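You operate a simulated robot arm through the tools that you are given. There is no shell and no other tool.

Carry out the task below with a simulated robot arm. There is one attempt and no reset: what you move stays moved.

## Task
Measure out the lentils and leave the jug to soak.
Fine: Pour from the tin into the measuring jug to its 200 ML line, up to 10 ML over; add water from the clear water jug to the 300 ML line, up to 15 ML over. Tin and clear water jug go back; the other tin stays. Put no bare finger in food or drink. Spill a teaspoon at most; pinch, break and dent nothing; leave nothing switched on. Set down upright: what you pick out, clear water jug.

The check looks at the end state, three seconds after you hand in, the way a careful person would. Anything else that was tipped, shoved, dropped, spilled or broken makes it a failure.

## Robot
A 7-joint arm with a two-finger parallel gripper, fixed in place. Base frame: the origin is at the foot of the arm, x ahead of it, y to its left, z up. Units: m, degrees, N and s.
Its first joint turns from -166.0 to 166.0 degrees. Payload 4.4 kg.
Tool frame: the origin (TCP) lies between the finger pads and is the grasp point; the fingertips stand 0.023 m ahead of it; z points along the fingers, y is the line along which they close. Largest opening 0.094 m; finger width 0.038, thickness 0.01; the body of the gripper, 0.054 by 0.096 m, starts 0.039 m behind the TCP.
Orientation is told as [roll, pitch, yaw] about the base's x, y, z axes, in that order, counted from this pose: with the fingers straight down and closing along the base's y, the tool's x points along the base's -x, its y along +y and its z along -z.

## Interface
- The arm moves only by the tool play_rows. Its argument "series" is a list of rows, each a list of 7 numbers: the shift along the tool's x, y, z in units of 20 mm (1.0 is 20 mm), then the turn, a rotation vector about the tool's x, y, z in units of 8 degrees (1.0 is 8 degrees), then the opening in per cent of the stroke, from 0 (shut) to 100 (fully open). In form: [[dx, dy, dz, ax, ay, az, grip], ...]. A call has 1 to 20 rows; each row shifts and turns the commanded pose from where the row before left it, along the tool's axes as they then stand. A call with a number of a shift or a turn outside -1 to 1 is refused whole. Each row takes 0.2 s and may step no farther than 0.05 m and 8.6 degrees from the row before; otherwise, or with a gripper value out of range, the whole call is refused. Where a pose cannot be reached the arm comes as near as it can. A force on the tool above 40 N (or 10 N above the force at the start of the call, whichever is more), or a blocked arm, ends the call early, and 0.2 s more pass. The fingers move at their own pace (about 0.108 m/s each) and stop on an object; they squeeze with about 25 N. The grip force told is the motor's: it shows also when the fingers shut on nothing. Time passes only in rows, and 0.2 s behind the last, so rows that do not move let the fingers close. The reply holds the time, the measured pose of the TCP, the force on the tool along the base axes, the opening and the grip force, in the units named above and with some noise, with the torque about the TCP (base axes, N m) and any sound that the robot's microphone picked up.
- Cameras (640 x 400 px; columns grow to the right, rows downward): "scene" is fixed at [0.038, -0.6527, 1.6604]; the picture's right is [0.48, -0.88, 0.00], its down [-0.67, -0.37, -0.64] and it looks along [0.56, 0.31, -0.77] (base axes); focal length 214 px, centre (320, 200). "wrist" rides on the gripper at [0.086, 0.016, -0.075] in the tool frame; the picture's right is [-0.18, 0.98, 0.00], its down [-0.58, -0.11, -0.81] and it looks along [-0.79, -0.15, 0.59] (tool axes); focal length 243 px, centre (320, 200). There is no depth. A picture from a camera that has moved, and an enlarged one, comes with that camera's place and axes in the base frame and with its lens. The place of the scene camera against the robot may be out by one fixed shift of up to 0.018 m in any direction.
- camera(camera): a new picture of that camera. It takes no simulated time.
- inspect(camera, box): a new picture of the part [left, top, right, bottom] of that camera's present view, enlarged. It takes no simulated time.
- close_job(): hands the job in; it is judged then, once.

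Nothing tells you positions but the pictures and the camera data. Unless the task says otherwise, let go and move clear before handing in.

The tools are called after "Request:" as a command line: name --pt "numbers of a row" for each row, then --argument value for the rest, lists and objects as JSON in quotes. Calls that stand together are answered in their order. play_rows: Moves the arm, as the interface text tells. Its arguments: {"type":"object","properties":{"series":{"type":"array","items":{"type":"array","items":{"type":"number"}}}},"required":["series"]} The other tools are called the same way: camera (camera) takes a picture; inspect (camera, box) takes an enlarged picture of a part of a camera's view; close_job () hands the job in.

At the start:

```text
clock: 0.0
eef_pos: [0.5213, -0.1745, 1.3772]
tcp_rot: [0.0, 0.0, 0.1]
ft_force: [0.6, -0.8, 0.9]
moment: [-0.02, 0.0, 0.01]
grip_width: 0.0939
grasp_force: 0.0
```

scene: 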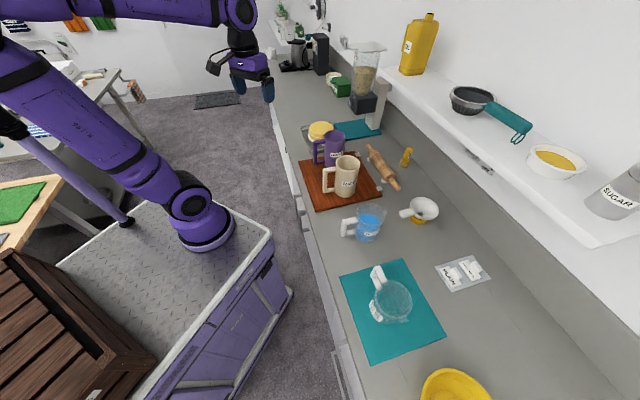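
wrist: 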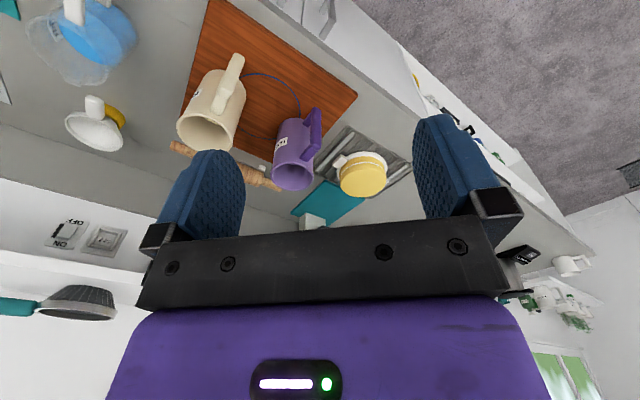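

I see a counter with a wooden board holding two handled tins (one purple, one cream), a clear jug with blue water, and an empty measuring jug on a teal mat. I'll take closer looks before moving anything.

Request:
inspect --camera "scene" --box '[290, 110, 410, 210]'

Request:
inspect --camera "scene" --box '[330, 190, 450, 265]'

Request:
inspect --camera "scene" --box '[335, 250, 455, 350]'

Request:
inspect --camera "wrist" --box '[160, 0, 420, 200]'

```text
4.00 times, centred on (350, 160) of scene
camera zoom: at [0.038, -0.6527, 1.6604], right [0.48, -0.88, 0.0], down [-0.67, -0.37, -0.64], along [0.56, 0.31, -0.77], focal length 858 px, centre (200, 360)
```

zoom: 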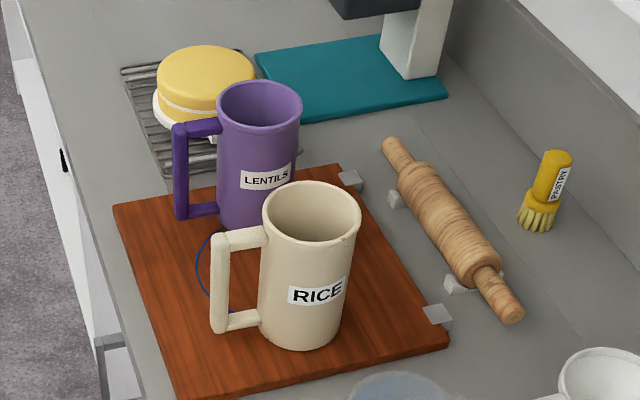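

```text
5.33 times, centred on (390, 228) of scene
camera zoom: at [0.038, -0.6527, 1.6604], right [0.48, -0.88, 0.0], down [-0.67, -0.37, -0.64], along [0.56, 0.31, -0.77], focal length 1144 px, centre (-53, 53)
```

zoom: 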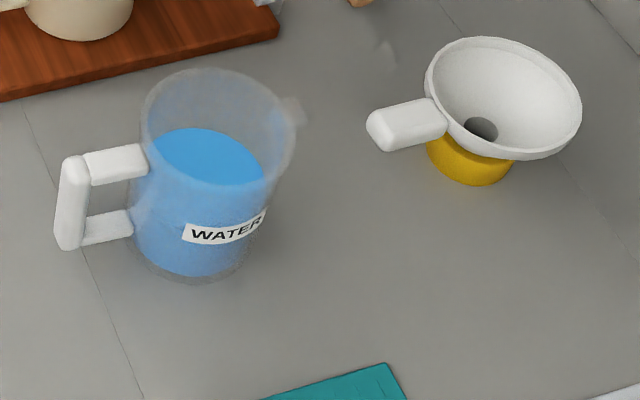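

```text
4.00 times, centred on (395, 300) of scene
camera zoom: at [0.038, -0.6527, 1.6604], right [0.48, -0.88, 0.0], down [-0.67, -0.37, -0.64], along [0.56, 0.31, -0.77], focal length 858 px, centre (20, -200)
```

zoom: 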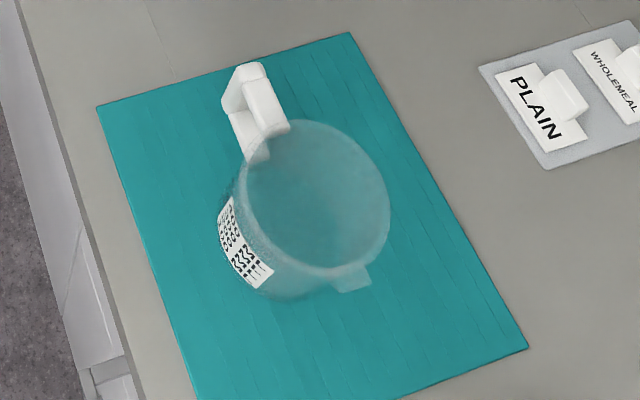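

```text
2.00 times, centred on (290, 100) of wrist
camera zoom: at [0.4352, -0.158, 1.4529], right [0.18, 0.98, 0.0], down [0.58, -0.11, 0.81], along [0.79, -0.15, -0.59], focal length 485 px, centre (380, 400)
```

zoom: 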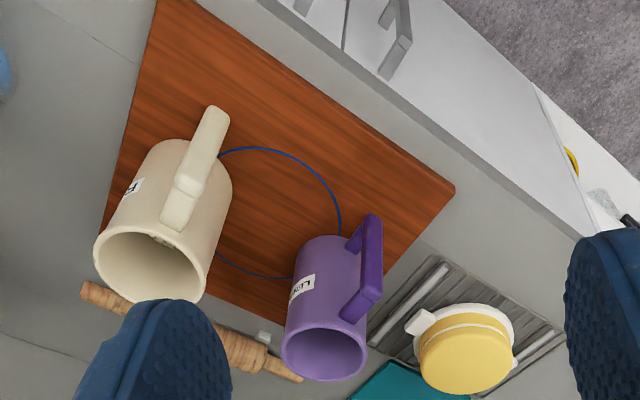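

The purple tin is labelled LENTILS and the cream one RICE. By triangulation the purple rim is near (0.826, -0.296, 1.085) and the board top is near z 0.935. I'll zoom in more on the contents, handles and the jug's scale.

Request:
inspect --camera "scene" --box '[312, 125, 362, 156]'

Request:
inspect --camera "scene" --box '[365, 260, 421, 330]'

Request:
inspect --camera "scene" --box '[335, 198, 395, 245]'

Request:
inspect --camera "scene" --box '[120, 150, 320, 300]'

Request:
inspect --camera "wrist" --box '[0, 0, 160, 100]'

```text
12.80 times, centred on (337, 140) of scene
camera zoom: at [0.038, -0.6527, 1.6604], right [0.48, -0.88, 0.0], down [-0.67, -0.37, -0.64], along [0.56, 0.31, -0.77], focal length 2745 px, centre (102, 962)
```

zoom: 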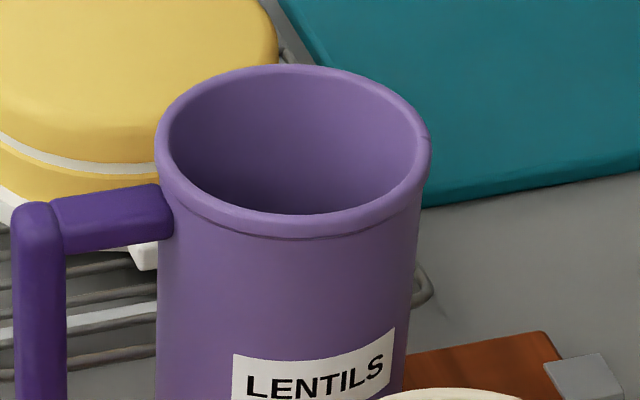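

```text
5.71 times, centred on (393, 295) of scene
camera zoom: at [0.038, -0.6527, 1.6604], right [0.48, -0.88, 0.0], down [-0.67, -0.37, -0.64], along [0.56, 0.31, -0.77], focal length 1226 px, centre (-97, -343)
```

zoom: 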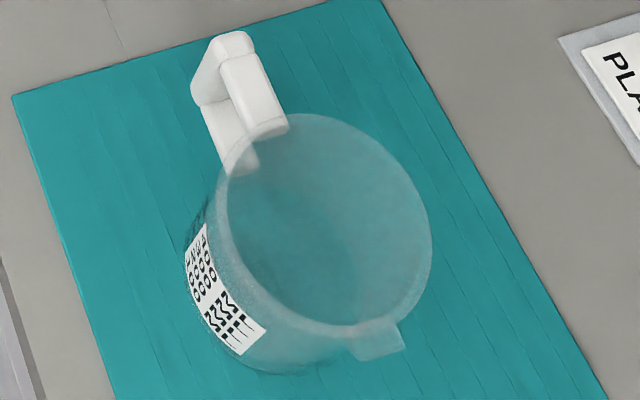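

```text
8.51 times, centred on (365, 222) of scene
camera zoom: at [0.038, -0.6527, 1.6604], right [0.48, -0.88, 0.0], down [-0.67, -0.37, -0.64], along [0.56, 0.31, -0.77], focal length 1825 px, centre (-63, 17)
```

zoom: 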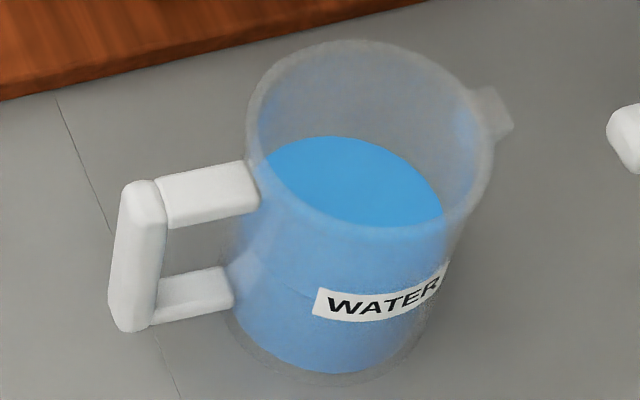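

```text
2.67 times, centred on (220, 225) of scene
camera zoom: at [0.038, -0.6527, 1.6604], right [0.48, -0.88, 0.0], down [-0.67, -0.37, -0.64], along [0.56, 0.31, -0.77], focal length 572 px, centre (587, 133)
```

zoom: 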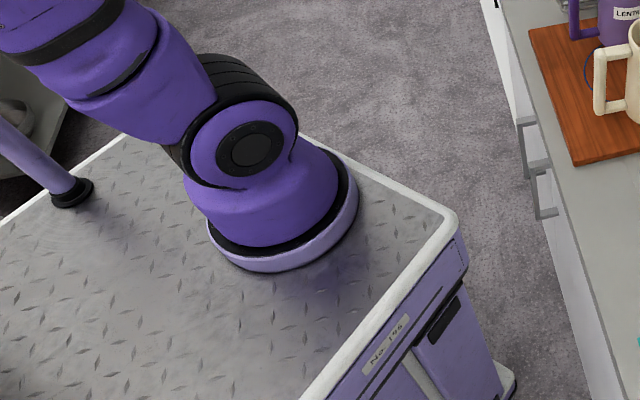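

```text
4.00 times, centred on (80, 50) of wrist
camera zoom: at [0.4352, -0.158, 1.4529], right [0.18, 0.98, 0.0], down [0.58, -0.11, 0.81], along [0.79, -0.15, -0.59], focal length 970 px, centre (1280, 800)
```

zoom: 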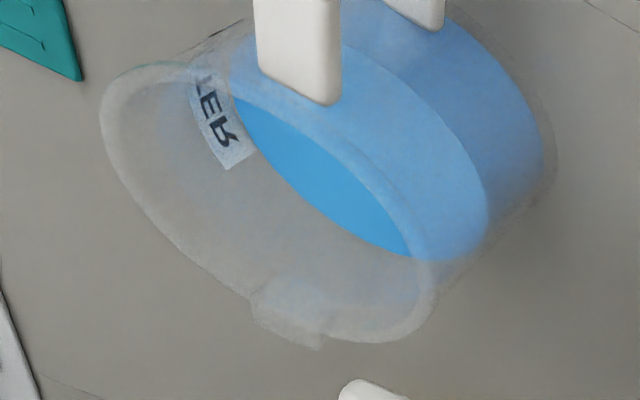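

The counter runs diagonally in the base frame, with its front edge about 0.56 m from the origin. I put the water jug rim near (0.532, -0.592, 1.025) and the measuring jug near (0.28, -0.75). Next I'll move the arm high above the tins to look inside them.

Request:
play_rows --pt "-1 -0.53 0.1 0 0 0 100" --pt "-1 -0.53 0.1 0 0 0 100" --pt "-1 -0.53 0.1 0 0 0 100" --pt "-1 -0.53 0.1 0 0 0 100" --pt "-1 -0.53 0.1 0 0 0 100" --pt "-1 -0.53 0.1 0 0 0 100" --pt "-1 -0.53 0.1 0 0 0 100" --pt "-1 -0.53 0.1 0 0 0 100" --pt "-1 -0.53 0.1 0 0 0 100" --pt "-1 -0.53 0.1 0 0 0 100" --pt "0 0 0 0 1 0 100" --pt "0 0 0 0 1 0 100" --pt "0 0 0 0 1 0 100" --pt "0 0 0 0 1 0 100"

```text
clock: 3.0
eef_pos: [0.7212, -0.2802, 1.359]
tcp_rot: [-0.1, 32.1, 0.0]
ft_force: [-0.5, 0.5, -0.2]
moment: [0.02, -0.04, 0.0]
grip_width: 0.0943
grasp_force: 0.1
```

Request:
camera --camera "wrist"

Request:
camera --camera "scene"

```text
taken
camera wrist: at [0.6877, -0.2641, 1.4684], right [0.16, 0.98, -0.1], down [0.92, -0.11, 0.37], along [0.36, -0.15, -0.92], focal length 243 px, centre (320, 200)
```

wrist: 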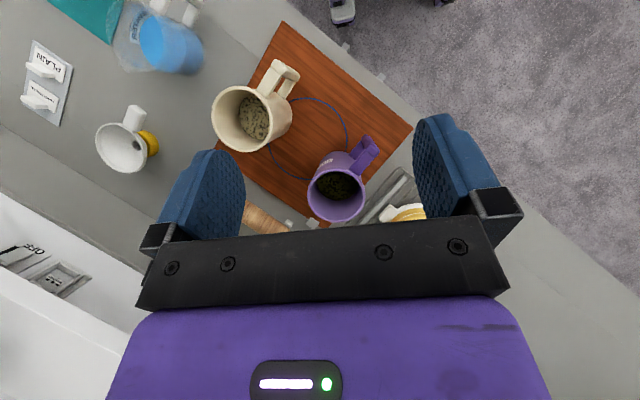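

```text
taken
```

scene: 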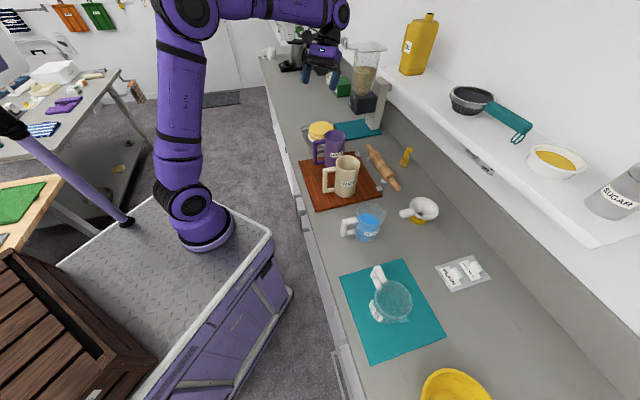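

Request:
inspect --camera "wrist" --box '[290, 120, 402, 190]'

Request:
inspect --camera "wrist" --box '[290, 155, 390, 217]'

Request:
inspect --camera "wrist" --box '[200, 40, 310, 150]'

Request:
inspect --camera "wrist" --box '[110, 0, 210, 75]'

```text
5.71 times, centred on (346, 155) of wrist
camera zoom: at [0.6877, -0.2641, 1.4684], right [0.16, 0.98, -0.1], down [0.92, -0.11, 0.37], along [0.36, -0.15, -0.92], focal length 1386 px, centre (171, 457)
```

zoom: 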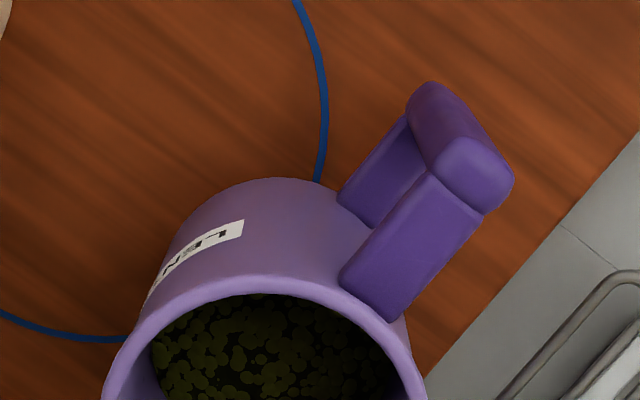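

```text
6.40 times, centred on (340, 186) of wrist
camera zoom: at [0.6877, -0.2641, 1.4684], right [0.16, 0.98, -0.1], down [0.92, -0.11, 0.37], along [0.36, -0.15, -0.92], focal length 1553 px, centre (192, 290)
```

zoom: 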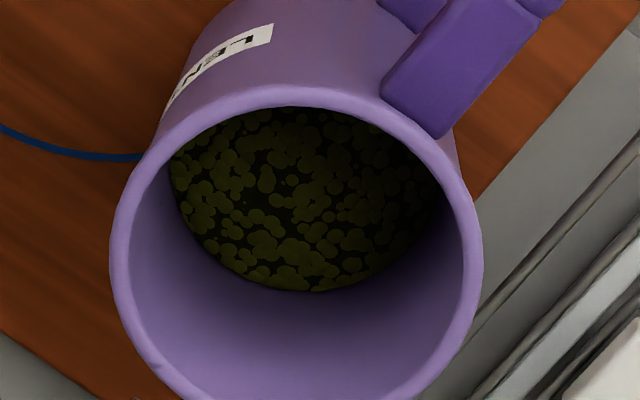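

```text
3.64 times, centred on (255, 95) of wrist
camera zoom: at [0.6877, -0.2641, 1.4684], right [0.16, 0.98, -0.1], down [0.92, -0.11, 0.37], along [0.36, -0.15, -0.92], focal length 882 px, centre (556, 582)
```

zoom: 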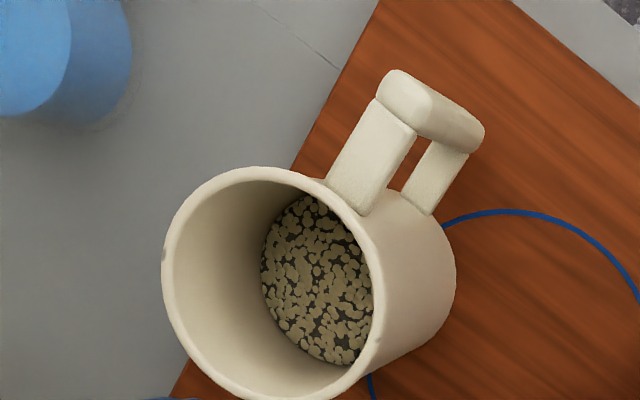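

```text
5.33 times, centred on (160, 38) of wrist
camera zoom: at [0.6877, -0.2641, 1.4684], right [0.16, 0.98, -0.1], down [0.92, -0.11, 0.37], along [0.36, -0.15, -0.92], focal length 1294 px, centre (1173, 1067)
```

zoom: 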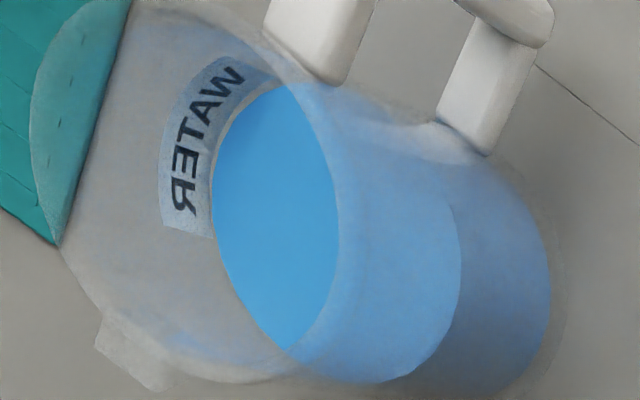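

The purple tin does hold dark green lentils (roughly 7 cm deep) and the cream one holds rice. Both handles point to the counter's front edge. Next I'll turn the wrist about half a turn, so the camera ends up on top once the gripper lies level with its fingers pointing away from the robot.

Request:
play_rows --pt "0 0 0 0 -1 0 100" --pt "0 0 0 0 -1 0 100" --pt "0 0 0 0 -1 0 100" --pt "0 0 0 0 -1 0 100" --pt "0.7 0 0 0 0 -1 100" --pt "0 0 0 0 0 -1 100" --pt "0 0 0 0 0 -1 100" --pt "0 0 0 0 0 -1 100" --pt "0 0 0 0 0 -1 100" --pt "0 0 0 0 0 -1 100" --pt "0 0 0 0 0 -1 100" --pt "0 0 0 0 0 -1 100" --pt "0 0 0 0 0 -1 100" --pt "0 0 0 0 0 -1 100" --pt "0 0 0 0 0 -1 100" --pt "0 0 0 0 0 -1 100" --pt "0 0 0 0 0 -1 100" --pt "0 0 0 0 0 -1 100" --pt "0 0 0 0 0 -1 100" --pt "0 0 0 0 0 -1 100"

Request:
camera --camera "wrist"

Request:
camera --camera "scene"

```text
clock: 7.2
eef_pos: [0.7074, -0.2817, 1.3571]
tcp_rot: [0.0, 0.0, 128.2]
ft_force: [0.7, -0.1, 0.9]
moment: [-0.02, -0.04, 0.03]
grip_width: 0.0939
grasp_force: 0.0
```

```text
taken
camera wrist: at [0.7477, -0.3584, 1.4326], right [-0.89, -0.46, 0.0], down [-0.27, 0.52, 0.81], along [-0.37, 0.71, -0.59], focal length 243 px, centre (320, 200)
```

wrist: 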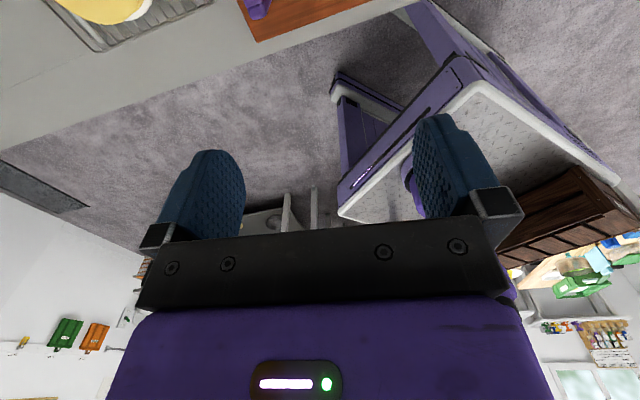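

```text
taken
```

scene: 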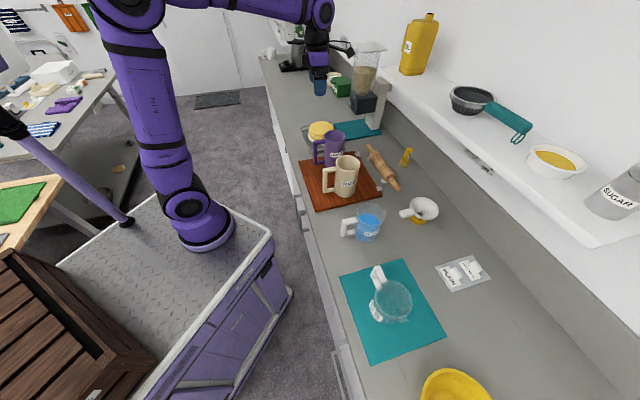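

The wrist turn works. Next I'll back off toward the counter front, tilt the gripper to about 25° below level, and come down in front of the lentil tin's handle for a closer look.

Request:
play_rows --pt "0 0 0 0 0 -0.45 100" --pt "-1 -0.99 0 0 0 0 100" --pt "-1 -0.99 0 0 0 0 100" --pt "-1 -0.99 0 0 0 0 100" --pt "-1 -0.99 0 0 0 0 100" --pt "0 0 0 0 1 0 100" --pt "0 0 0 0 1 0 100" --pt "0 0 0 0 1 0 100" --pt "0 0 0 0 1 0 100" --pt "0 0 0 0 1 0 100" --pt "0 0 0 0 1 0 100" --pt "0 0 0 0 1 0 100" --pt "0 0 0 0 1 0 100" --pt "-0.899 0 0.438 0 0 0 100" --pt "-0.899 0 0.438 0 0 0 100" --pt "-0.899 0 0.438 0 0 0 100" --pt "-0.899 0 0.438 0 0 0 100" --pt "-0.899 0 0.438 0 0 0 100" --pt "-0.899 0 0.438 0 0 0 100"

Request:
camera --camera "wrist"

Request:
camera --camera "scene"

```text
clock: 11.2
eef_pos: [0.7138, -0.1692, 1.2375]
tcp_rot: [-0.2, 64.0, 131.5]
ft_force: [0.1, 0.1, 0.5]
moment: [0.03, 0.02, -0.01]
grip_width: 0.0939
grasp_force: 0.0
```

```text
taken
camera wrist: at [0.6825, -0.1577, 1.3477], right [-0.79, -0.59, -0.17], down [-0.57, 0.81, -0.17], along [0.23, -0.04, -0.97], focal length 243 px, centre (320, 200)
```

wrist: 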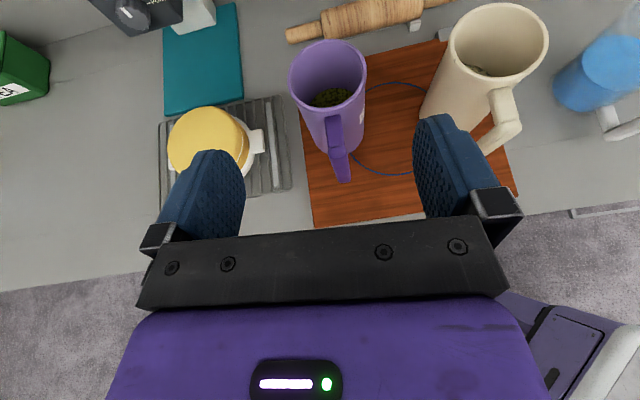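

```text
taken
```

scene: 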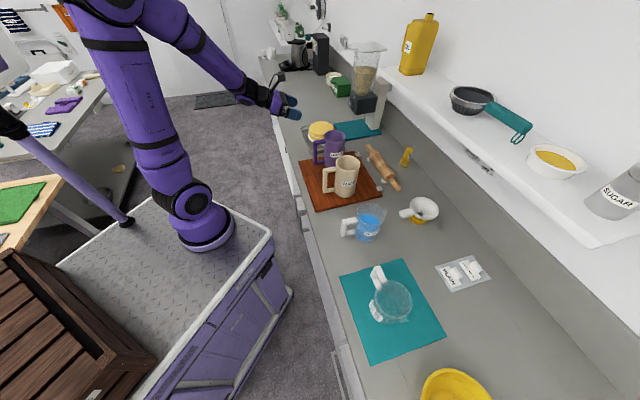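

Request:
inspect --camera "wrist" --box '[270, 30, 398, 190]'

Request:
inspect --camera "wrist" --box '[300, 105, 380, 190]'

```text
2.50 times, centred on (334, 110) of wrist
camera zoom: at [0.6825, -0.1577, 1.3477], right [-0.79, -0.59, -0.17], down [-0.57, 0.81, -0.17], along [0.23, -0.04, -0.97], focal length 606 px, centre (285, 425)
```

zoom: 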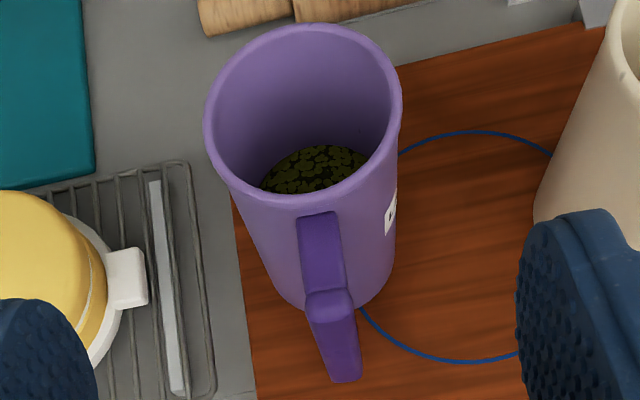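

```text
4.71 times, centred on (340, 148) of wrist
camera zoom: at [0.6825, -0.1577, 1.3477], right [-0.79, -0.59, -0.17], down [-0.57, 0.81, -0.17], along [0.23, -0.04, -0.97], focal length 1142 px, centre (226, 447)
```

zoom: 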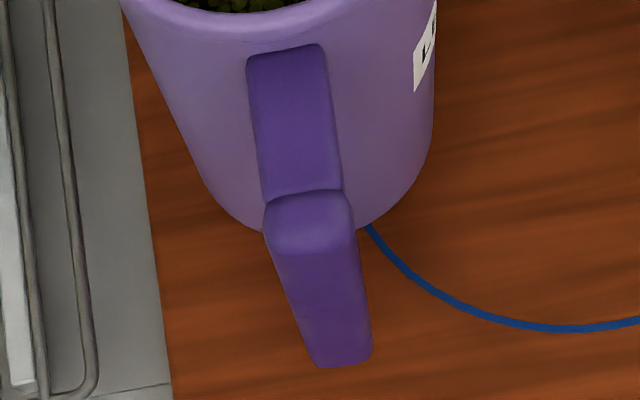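

I place the lentil tin's axis at about (0.829, -0.297) and its rim at z 1.083. The handle bar is at about (0.771, -0.231), from z 0.954 to 1.065 and roughly 22 mm wide. I'll go down to a pre-grasp pose about 10 cm short of the bar.

Request:
play_rows --pt "-0.125 -0.09 -0.256 0 0 0 100" --pt "-0.893 0 0.435 0 0 0 100" --pt "-0.893 0 0.435 0 0 0 100" --pt "-0.893 0 0.435 0 0 0 100" --pt "-0.893 0 0.435 0 0 0 100" --pt "-0.893 0 0.435 0 0 0 100" --pt "-0.893 0 0.435 0 0 0 100" --pt "-0.893 0 0.435 0 0 0 100" --pt "-0.893 0 0.435 0 0 0 100" --pt "-0.893 0 0.435 0 0 0 100"

Request:
camera --camera "wrist"

Request:
camera --camera "scene"

```text
clock: 13.4
eef_pos: [0.7113, -0.1631, 1.0593]
tcp_rot: [-0.1, 64.0, 131.5]
ft_force: [-0.8, -0.4, 0.3]
moment: [-0.03, -0.02, 0.02]
grip_width: 0.0938
grasp_force: 0.1
```

```text
taken
camera wrist: at [0.6805, -0.1512, 1.1699], right [-0.79, -0.59, -0.17], down [-0.57, 0.8, -0.17], along [0.23, -0.04, -0.97], focal length 243 px, centre (320, 200)
```

wrist: 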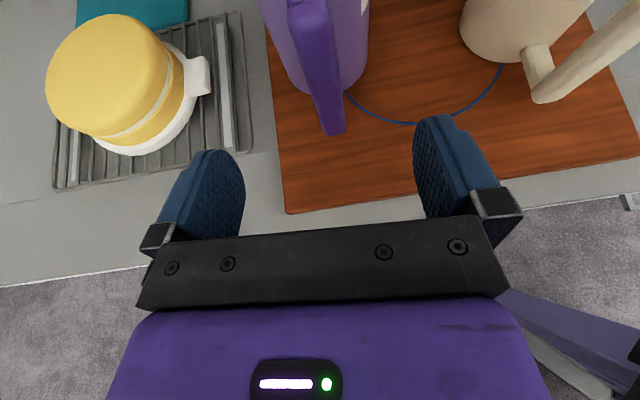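

```text
taken
```

scene: 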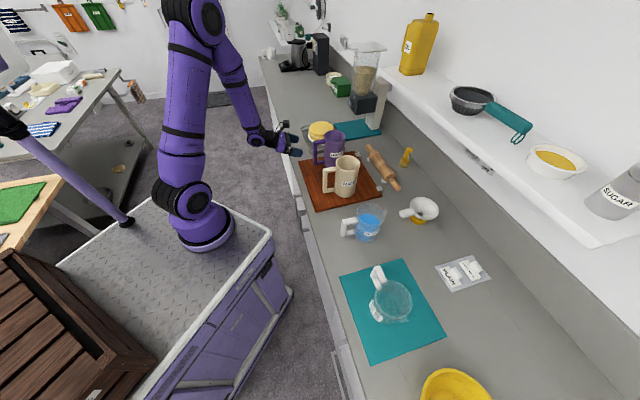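

Request:
inspect --camera "wrist" --box '[260, 0, 388, 140]'

```text
2.86 times, centred on (324, 70) of wrist
camera zoom: at [0.6805, -0.1512, 1.1699], right [-0.79, -0.59, -0.17], down [-0.57, 0.8, -0.17], along [0.23, -0.04, -0.97], focal length 693 px, centre (309, 571)
```

zoom: 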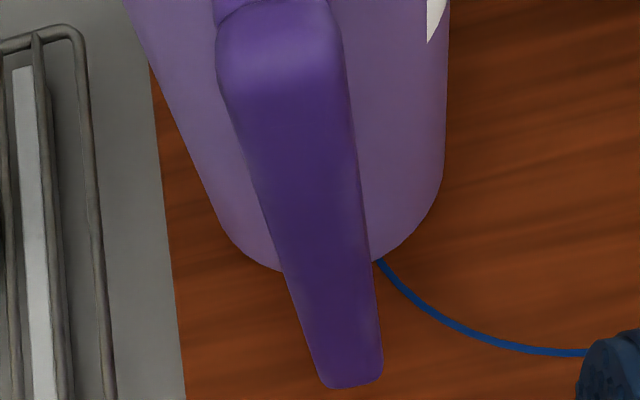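

The bar lines up with the gripper's centre plane within a millimetre or two. I'll advance the last 10 cm with the fingers open.

Request:
play_rows --pt "0 0 1 0 0 0 100" --pt "0 0 1 0 0 0 100" --pt "0 0 1 0 0 0 100" --pt "0 0 1 0 0 0 100" --pt "0 0 1 0 0 0 100"

Request:
camera --camera "wrist"

Request:
inspect --camera "scene" --box '[270, 110, 390, 210]'

```text
clock: 14.6
eef_pos: [0.7724, -0.2293, 1.0148]
tcp_rot: [0.0, 64.0, 131.7]
ft_force: [-0.7, 0.5, 0.2]
moment: [0.0, 0.0, 0.02]
grip_width: 0.0944
grasp_force: 0.0
```

```text
taken
camera wrist: at [0.7402, -0.2179, 1.1264], right [-0.79, -0.59, -0.17], down [-0.57, 0.8, -0.17], along [0.23, -0.04, -0.97], focal length 243 px, centre (320, 200)
```

wrist: 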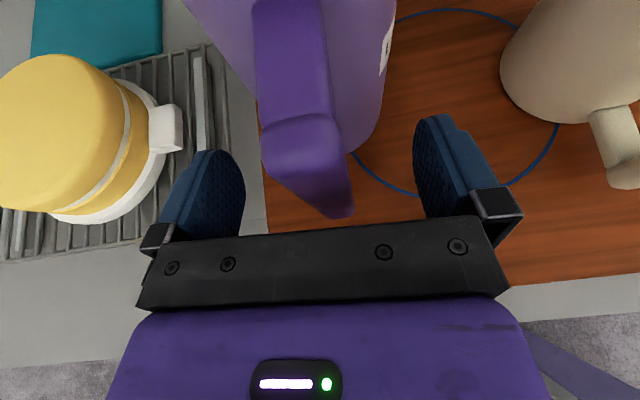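

```text
4.00 times, centred on (330, 160) of scene
camera zoom: at [0.038, -0.6527, 1.6604], right [0.48, -0.88, 0.0], down [-0.67, -0.37, -0.64], along [0.56, 0.31, -0.77], focal length 858 px, centre (280, 360)
```

zoom: 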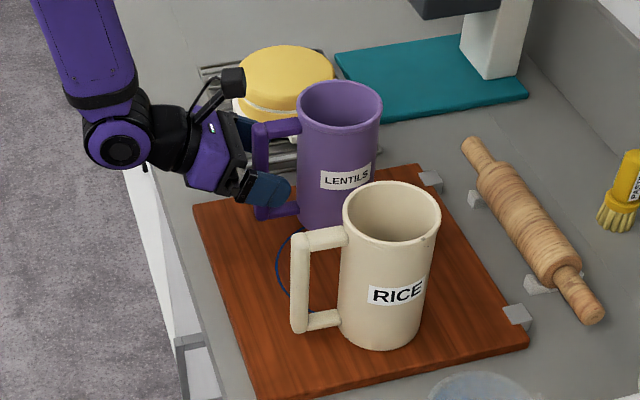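

The fingers straddle the handle with nothing touched. I'll close on it now.

Request:
play_rows --pt "0 0 0 0 0 0 0" --pt "0 0 0 0 0 0 0" --pt "0 0 0 0 0 0 0" --pt "0 0 0 0 0 0 0"

Request:
camera --camera "wrist"

Request:
inspect --camera "scene" --box '[270, 110, 390, 210]'

```text
clock: 15.6
eef_pos: [0.7716, -0.2299, 1.0144]
tcp_rot: [0.0, 64.0, 131.5]
ft_force: [0.5, 0.6, 0.2]
moment: [-0.03, -0.17, 0.2]
grip_width: 0.024
grasp_force: 24.7
```

```text
taken
camera wrist: at [0.7404, -0.2179, 1.1262], right [-0.79, -0.59, -0.17], down [-0.57, 0.8, -0.17], along [0.23, -0.04, -0.97], focal length 243 px, centre (320, 200)
```

wrist: 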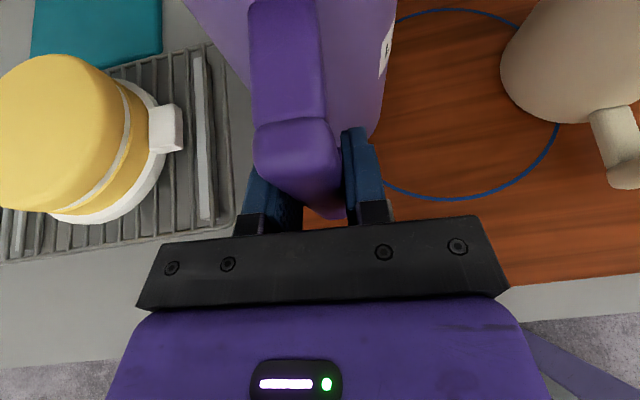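

```text
4.00 times, centred on (330, 160) of scene
camera zoom: at [0.038, -0.6527, 1.6604], right [0.48, -0.88, 0.0], down [-0.67, -0.37, -0.64], along [0.56, 0.31, -0.77], focal length 858 px, centre (280, 360)
```

zoom: 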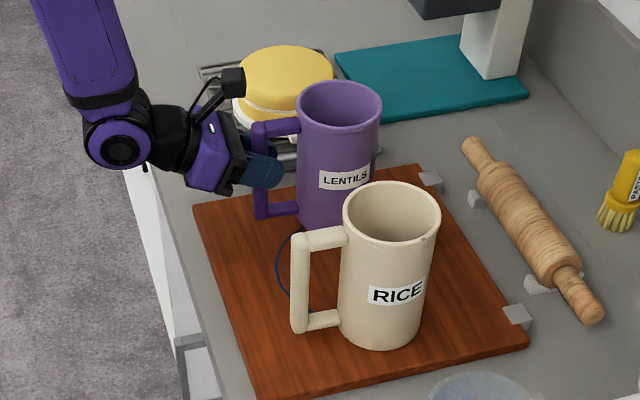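

The grip is firm on a 24 mm bar. I'll lift slowly by a few centimetres and check for slip.

Request:
play_rows --pt "0.45 0 -0.219 0 0 0 0" --pt "0.45 0 -0.219 0 0 0 0" --pt "0.45 0 -0.219 0 0 0 0" --pt "0.45 0 -0.219 0 0 0 0" --pt "0 0 0 0 0 0 0"

Request:
camera --camera "wrist"

Request:
inspect --camera "scene" --box '[270, 110, 390, 210]'

```text
clock: 16.8
eef_pos: [0.7705, -0.2302, 1.0547]
tcp_rot: [0.1, 64.0, 131.6]
ft_force: [0.3, 0.7, -5.3]
moment: [0.32, 0.28, -0.04]
grip_width: 0.024
grasp_force: 24.7
```

```text
taken
camera wrist: at [0.7402, -0.2181, 1.1654], right [-0.79, -0.59, -0.17], down [-0.57, 0.8, -0.17], along [0.23, -0.04, -0.97], focal length 243 px, centre (320, 200)
```

wrist: 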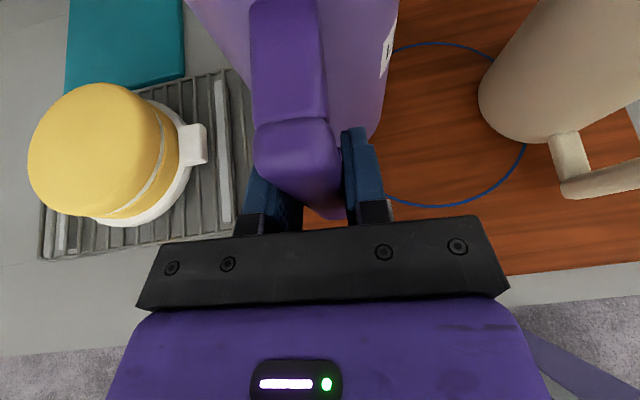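

```text
4.00 times, centred on (330, 160) of scene
camera zoom: at [0.038, -0.6527, 1.6604], right [0.48, -0.88, 0.0], down [-0.67, -0.37, -0.64], along [0.56, 0.31, -0.77], focal length 858 px, centre (280, 360)
```

zoom: 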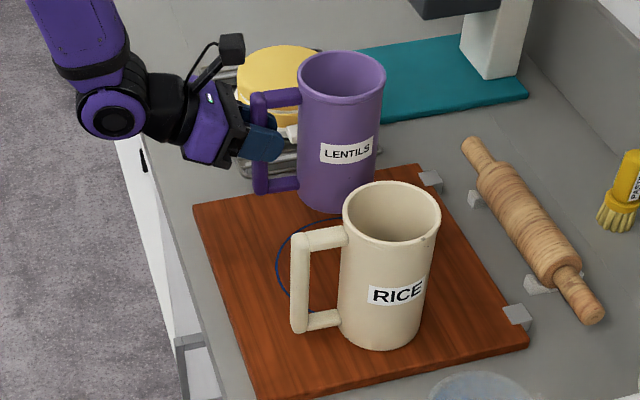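

The tin hangs steadily at about 5.5 N with no slip. I'll lift it well clear of the rice tin and carry it toward the measuring jug.

Request:
play_rows --pt "0.899 0 -0.438 0 0 0 0" --pt "0.899 0 -0.438 0 0 0 0" --pt "0.899 0 -0.438 0 0 0 0" --pt "0.899 0 -0.438 0 0 0 0" --pt "0.899 0 -0.438 0 0 0 0" --pt "0.899 0 -0.438 0 0 0 0" --pt "0.899 0 -0.438 0 0 0 0" --pt "0.899 0 -0.438 0 0 0 0" --pt "0.899 0 -0.438 0 0 0 0" --pt "0.899 0 -0.438 0 0 0 0" --pt "0.899 0 -0.438 0 0 0 0"

Request:
camera --camera "wrist"

Request:
camera --camera "scene"

```text
clock: 19.2
eef_pos: [0.7708, -0.23, 1.2753]
tcp_rot: [0.1, 64.1, 131.6]
ft_force: [0.6, -0.3, -4.6]
moment: [0.33, 0.26, 0.01]
grip_width: 0.0241
grasp_force: 25.5
```

```text
taken
camera wrist: at [0.74, -0.218, 1.3859], right [-0.79, -0.59, -0.17], down [-0.57, 0.81, -0.17], along [0.23, -0.04, -0.97], focal length 243 px, centre (320, 200)
```

wrist: 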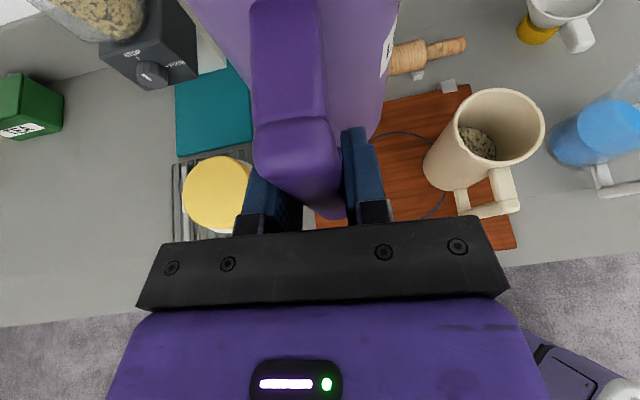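

```text
taken
```

scene: 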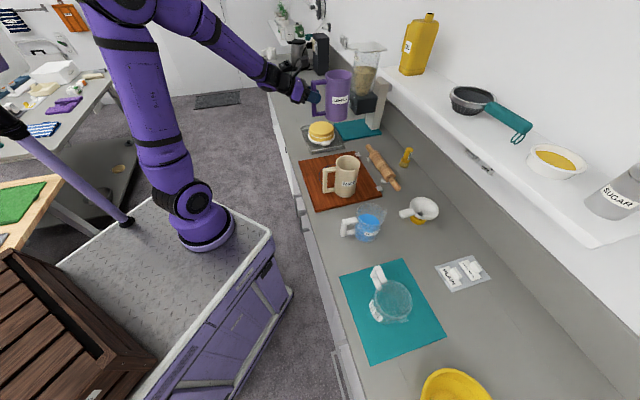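

Request:
play_rows --pt "0 0.5 0 0 0 0 0" --pt "0 1 0 0 0 0 0" --pt "0 1 0 0 0 0 0" --pt "0 1 0 0 0 0 0" --pt "0 1 0 0 0 0 0" --pt "0 1 0 0 0 0 0" --pt "0 1 0 0 0 0 0" --pt "0 1 0 0 0 0 0" --pt "0 1 0 0 0 0 0" --pt "0 1 0 0 0 0 0" --pt "0 1 0 0 0 0 0" --pt "0 1 0 0 0 0 0" --pt "0 1 0 0 0 0 0" --pt "0 1 0 0 0 0 0" --pt "0 1 0 0 0 0 0" --pt "0 1 0 0 0 0 0" --pt "0 1 0 0 0 0 0" --pt "0 1 0 0 0 0 0" --pt "0 0.5 0 0 0 0 0"

Request:
camera --camera "wrist"

Request:
camera --camera "scene"

```text
clock: 23.2
eef_pos: [0.5019, -0.4704, 1.2768]
tcp_rot: [0.0, 64.0, 131.7]
ft_force: [0.5, -0.2, -4.6]
moment: [0.31, 0.29, 0.01]
grip_width: 0.0237
grasp_force: 24.5
```

```text
taken
camera wrist: at [0.47, -0.4583, 1.387], right [-0.79, -0.59, -0.17], down [-0.57, 0.81, -0.17], along [0.23, -0.04, -0.97], focal length 243 px, centre (320, 200)
```

wrist: 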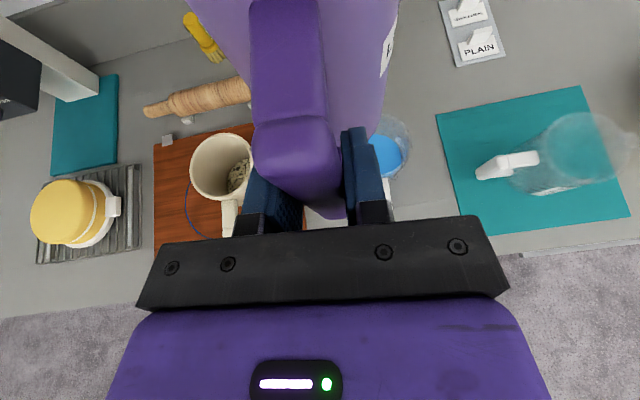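

```text
taken
```

scene: 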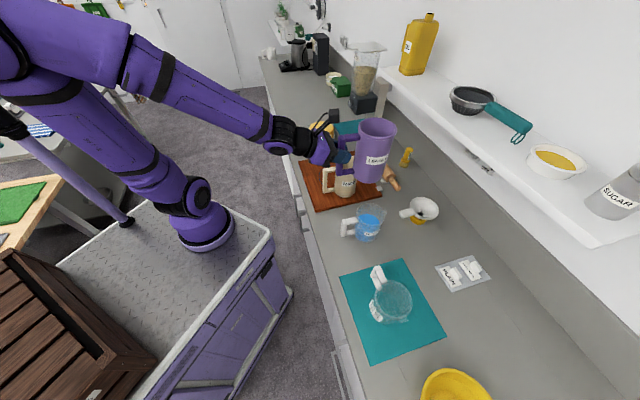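

Request:
inspect --camera "wrist" --box '[460, 90, 640, 210]'

Request:
inspect --camera "scene" --box '[378, 285, 410, 305]'

```text
3.33 times, centred on (550, 150) of wrist
camera zoom: at [0.47, -0.4583, 1.387], right [-0.79, -0.59, -0.17], down [-0.57, 0.81, -0.17], along [0.23, -0.04, -0.97], focal length 809 px, centre (-447, 367)
```

zoom: 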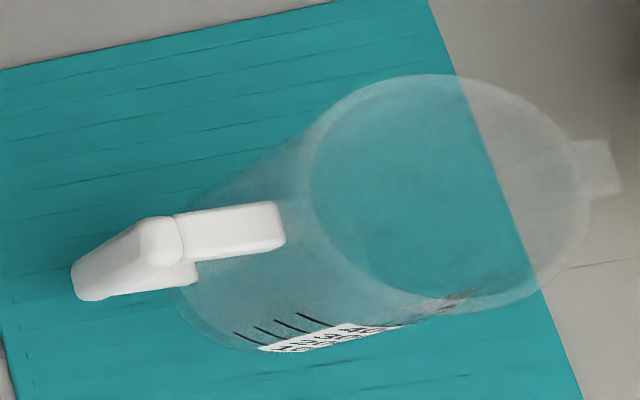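

```text
16.00 times, centred on (394, 295) of scene
camera zoom: at [0.038, -0.6527, 1.6604], right [0.48, -0.88, 0.0], down [-0.67, -0.37, -0.64], along [0.56, 0.31, -0.77], focal length 3432 px, centre (-864, -1320)
```

zoom: 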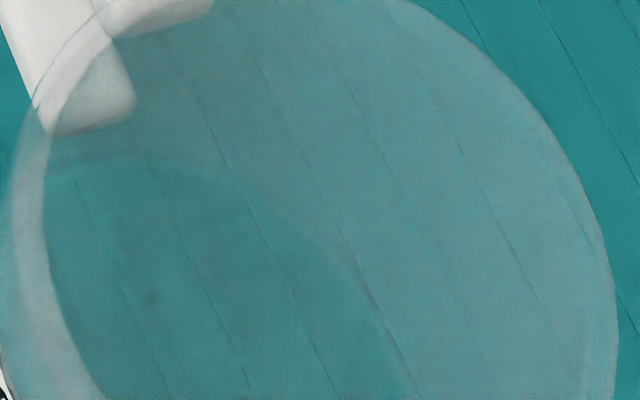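

Request:
inspect --camera "wrist" --box '[520, 170, 584, 200]'

Request:
inspect --camera "scene" --box '[364, 296, 396, 324]'

```text
10.00 times, centred on (552, 185) of wrist
camera zoom: at [0.47, -0.4583, 1.387], right [-0.79, -0.59, -0.17], down [-0.57, 0.81, -0.17], along [0.23, -0.04, -0.97], focal length 2426 px, centre (-2000, 350)
```

zoom: 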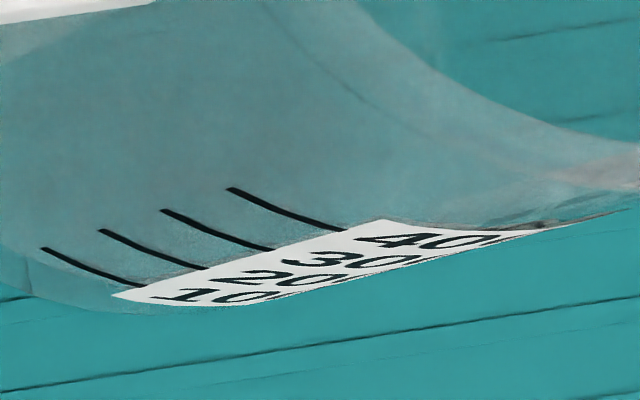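

```text
14.29 times, centred on (380, 310) of scene
camera zoom: at [0.038, -0.6527, 1.6604], right [0.48, -0.88, 0.0], down [-0.67, -0.37, -0.64], along [0.56, 0.31, -0.77], focal length 3064 px, centre (-537, -1371)
```

zoom: 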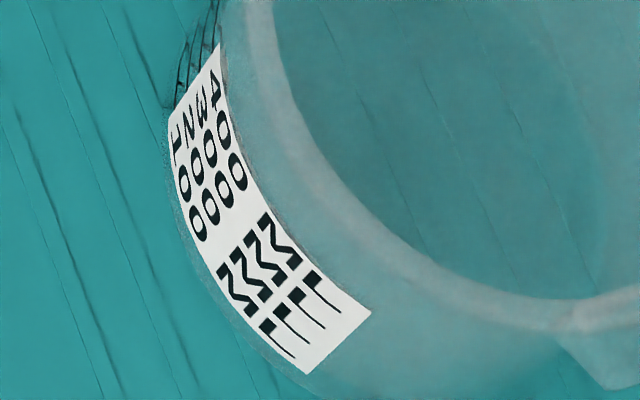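

The jug's scale is marked 100, 200, 300 and 400 ML, with the line marks to the handle side of the label. I'll turn the tin slightly and approach the jug from the front, staying above everything, to locate it from closer.

Request:
play_rows --pt "0 0 0 -0.899 0 0.438 0" --pt "0 0 0 -0.899 0 0.438 0" --pt "0 1 0 0 0 0 0" --pt "0 1 0 0 0 0 0" --pt "0 1 0 0 0 0 0" --pt "0 1 0 0 0 0 0" --pt "0 1 0 0 0 0 0" --pt "0 1 0 0 0 0 0" --pt "0 1 0 0 0 0 0" --pt "-0.899 0 0.438 0 0 0 0" --pt "-0.899 0 0.438 0 0 0 0" --pt "-0.899 0 0.438 0 0 0 0" --pt "-0.899 0 0.438 0 0 0 0"

Request:
camera --camera "wrist"

Request:
camera --camera "scene"

```text
clock: 26.0
eef_pos: [0.3769, -0.5292, 1.1954]
tcp_rot: [0.1, 64.0, 115.8]
ft_force: [0.5, 0.9, -5.4]
moment: [0.36, 0.17, -0.03]
grip_width: 0.0237
grasp_force: 24.7
```

```text
taken
camera wrist: at [0.3503, -0.5093, 1.3056], right [-0.92, -0.35, -0.16], down [-0.33, 0.93, -0.17], along [0.21, -0.1, -0.97], focal length 243 px, centre (320, 200)
```

wrist: 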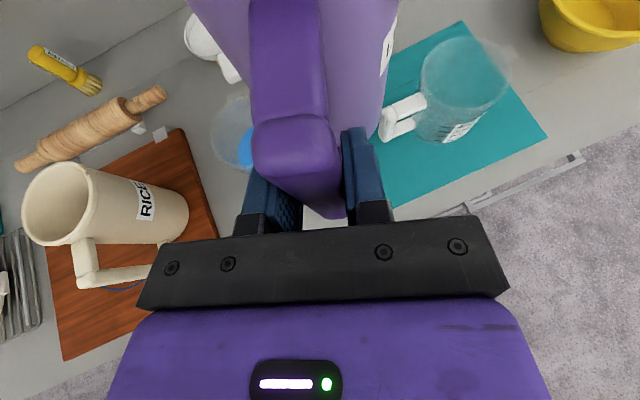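

```text
taken
```

scene: 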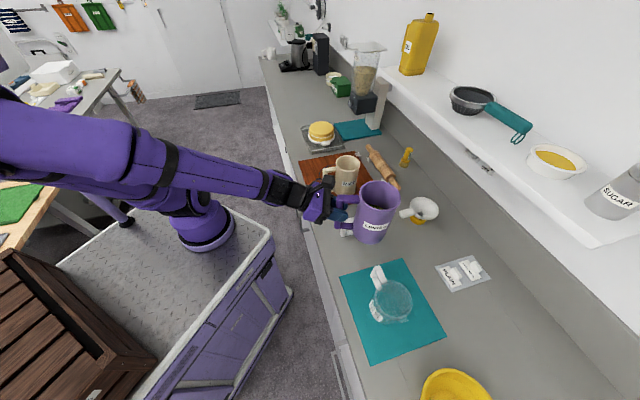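

Request:
inspect --camera "wrist" --box '[370, 20, 530, 160]'

Request:
inspect --camera "wrist" --box '[410, 90, 490, 150]'

```text
2.86 times, centred on (450, 90) of wrist
camera zoom: at [0.3503, -0.5093, 1.3056], right [-0.92, -0.35, -0.16], down [-0.33, 0.93, -0.17], along [0.21, -0.1, -0.97], focal length 693 px, centre (-51, 514)
```

zoom: 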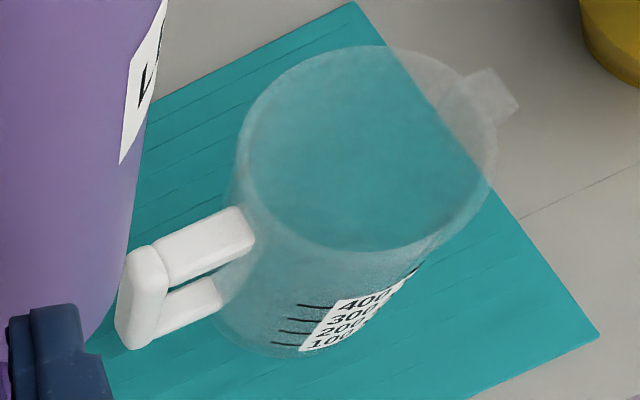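

```text
6.67 times, centred on (450, 120) of wrist
camera zoom: at [0.3503, -0.5093, 1.3056], right [-0.92, -0.35, -0.16], down [-0.33, 0.93, -0.17], along [0.21, -0.1, -0.97], focal length 1618 px, centre (-547, 733)
```

zoom: 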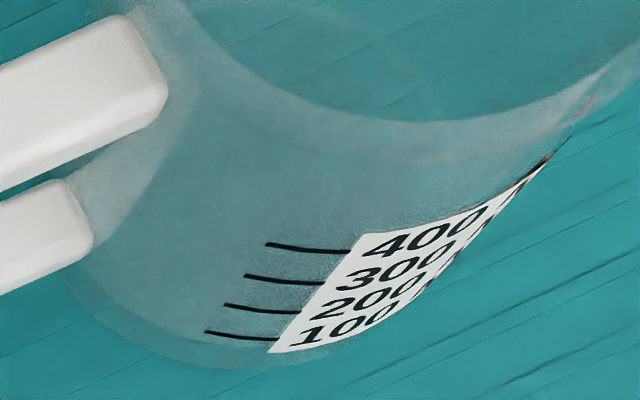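

The jug centre is at about (0.302, -0.742) with its rim at z 1.0225. The 200 line is at z ≈ 0.9515 and the 300 line at z ≈ 0.966, which makes 10 ML about 1.44 mm. I'll bring the tin in line in front of the jug, still upright and above the rim.

Request:
play_rows --pt "0.239 0 0.49 0 0 0 0" --pt "0 1 0 0 0 0 0" --pt "0 1 0 0 0 0 0" --pt "0 1 0 0 0 0 0" --pt "0 1 0 0 0 0 0" --pt "0 1 0 0 0 0 0" --pt "0 1 0 0 0 0 0" --pt "0 1 0 0 0 0 0" --pt "0 1 0 0 0 0 0" --pt "0 0 0 0 -1 0 0" --pt "0 0 0 0 -1 0 0" --pt "0 0 0 0 -1 0 0" --pt "0 0 0 0 -1 0 0" --pt "0 0 0 0 0 0 0"

Request:
camera --camera "wrist"

Request:
camera --camera "scene"

Request:
inspect --camera "scene" --box '[325, 220, 453, 320]'

```text
clock: 29.0
eef_pos: [0.236, -0.6085, 1.1961]
tcp_rot: [-0.1, 31.9, 115.7]
ft_force: [0.3, 0.2, -5.4]
moment: [0.18, 0.13, -0.03]
grip_width: 0.0238
grasp_force: 25.0
```

```text
taken
camera wrist: at [0.2371, -0.645, 1.3048], right [-0.95, -0.28, -0.1], down [-0.3, 0.88, 0.38], along [-0.02, 0.39, -0.92], focal length 243 px, centre (320, 200)
```

wrist: 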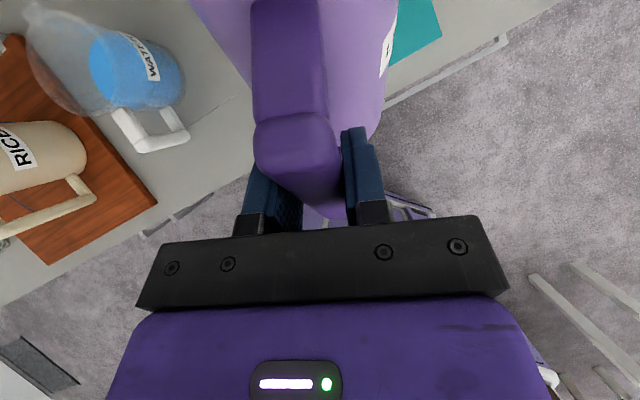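

```text
taken
```

scene: 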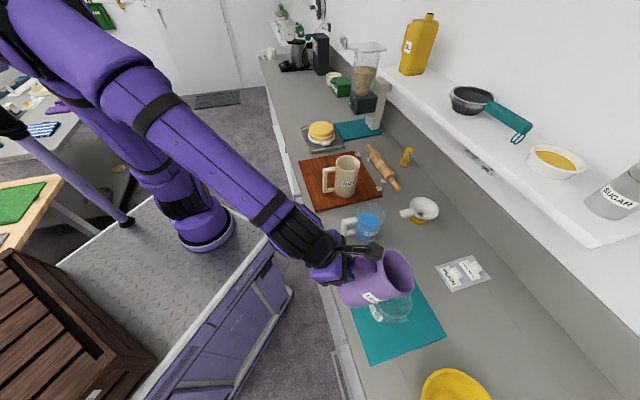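

```text
4.00 times, centred on (389, 270) of scene
camera zoom: at [0.038, -0.6527, 1.6604], right [0.48, -0.88, 0.0], down [-0.67, -0.37, -0.64], along [0.56, 0.31, -0.77], focal length 858 px, centre (44, -80)
```

zoom: 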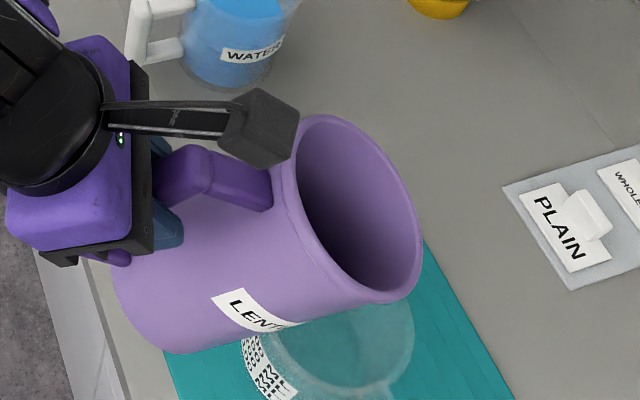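

The lip sits over the jug's centre, and the scene camera's fixed offset now accounts for the small mismatch. I'll lower a little and tilt to about 56°, just short of where the lentils should start to run.

Request:
play_rows --pt "-0.53 0 0.848 0 0 0 0" --pt "-0.53 0 0.848 0 0 0 0" --pt "0 0 0 0 -1 0 0" --pt "0 0 0 0 -1 0 0" --pt "0 0 0 0 -0.5 0 0" --pt "0 0 0 0 -0.5 0 0" --pt "0 0 0 0 0 0 0" --pt "0 0 0 0 0 0 0"

Request:
inspect --camera "scene" --box '[325, 240, 453, 340]'

```text
clock: 30.8
eef_pos: [0.2248, -0.5845, 1.1586]
tcp_rot: [-1.4, 25.8, 115.6]
ft_force: [-0.4, -0.1, -3.9]
moment: [0.16, 0.1, -0.05]
grip_width: 0.0238
grasp_force: 24.7
out of reach, approached as far as the arm can: row 3, 4, 5, 6
```

```text
4.00 times, centred on (389, 290) of scene
camera zoom: at [0.038, -0.6527, 1.6604], right [0.48, -0.88, 0.0], down [-0.67, -0.37, -0.64], along [0.56, 0.31, -0.77], focal length 858 px, centre (44, -160)
```

zoom: 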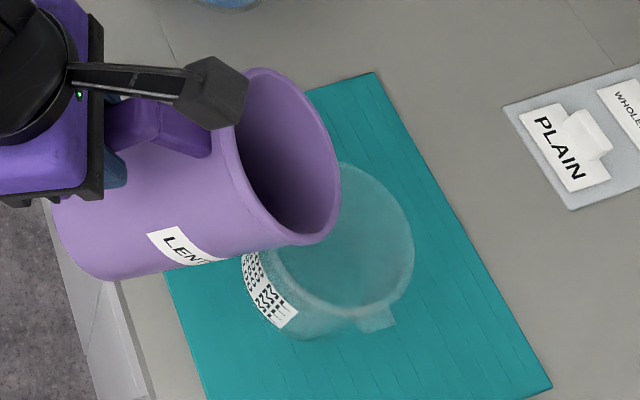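

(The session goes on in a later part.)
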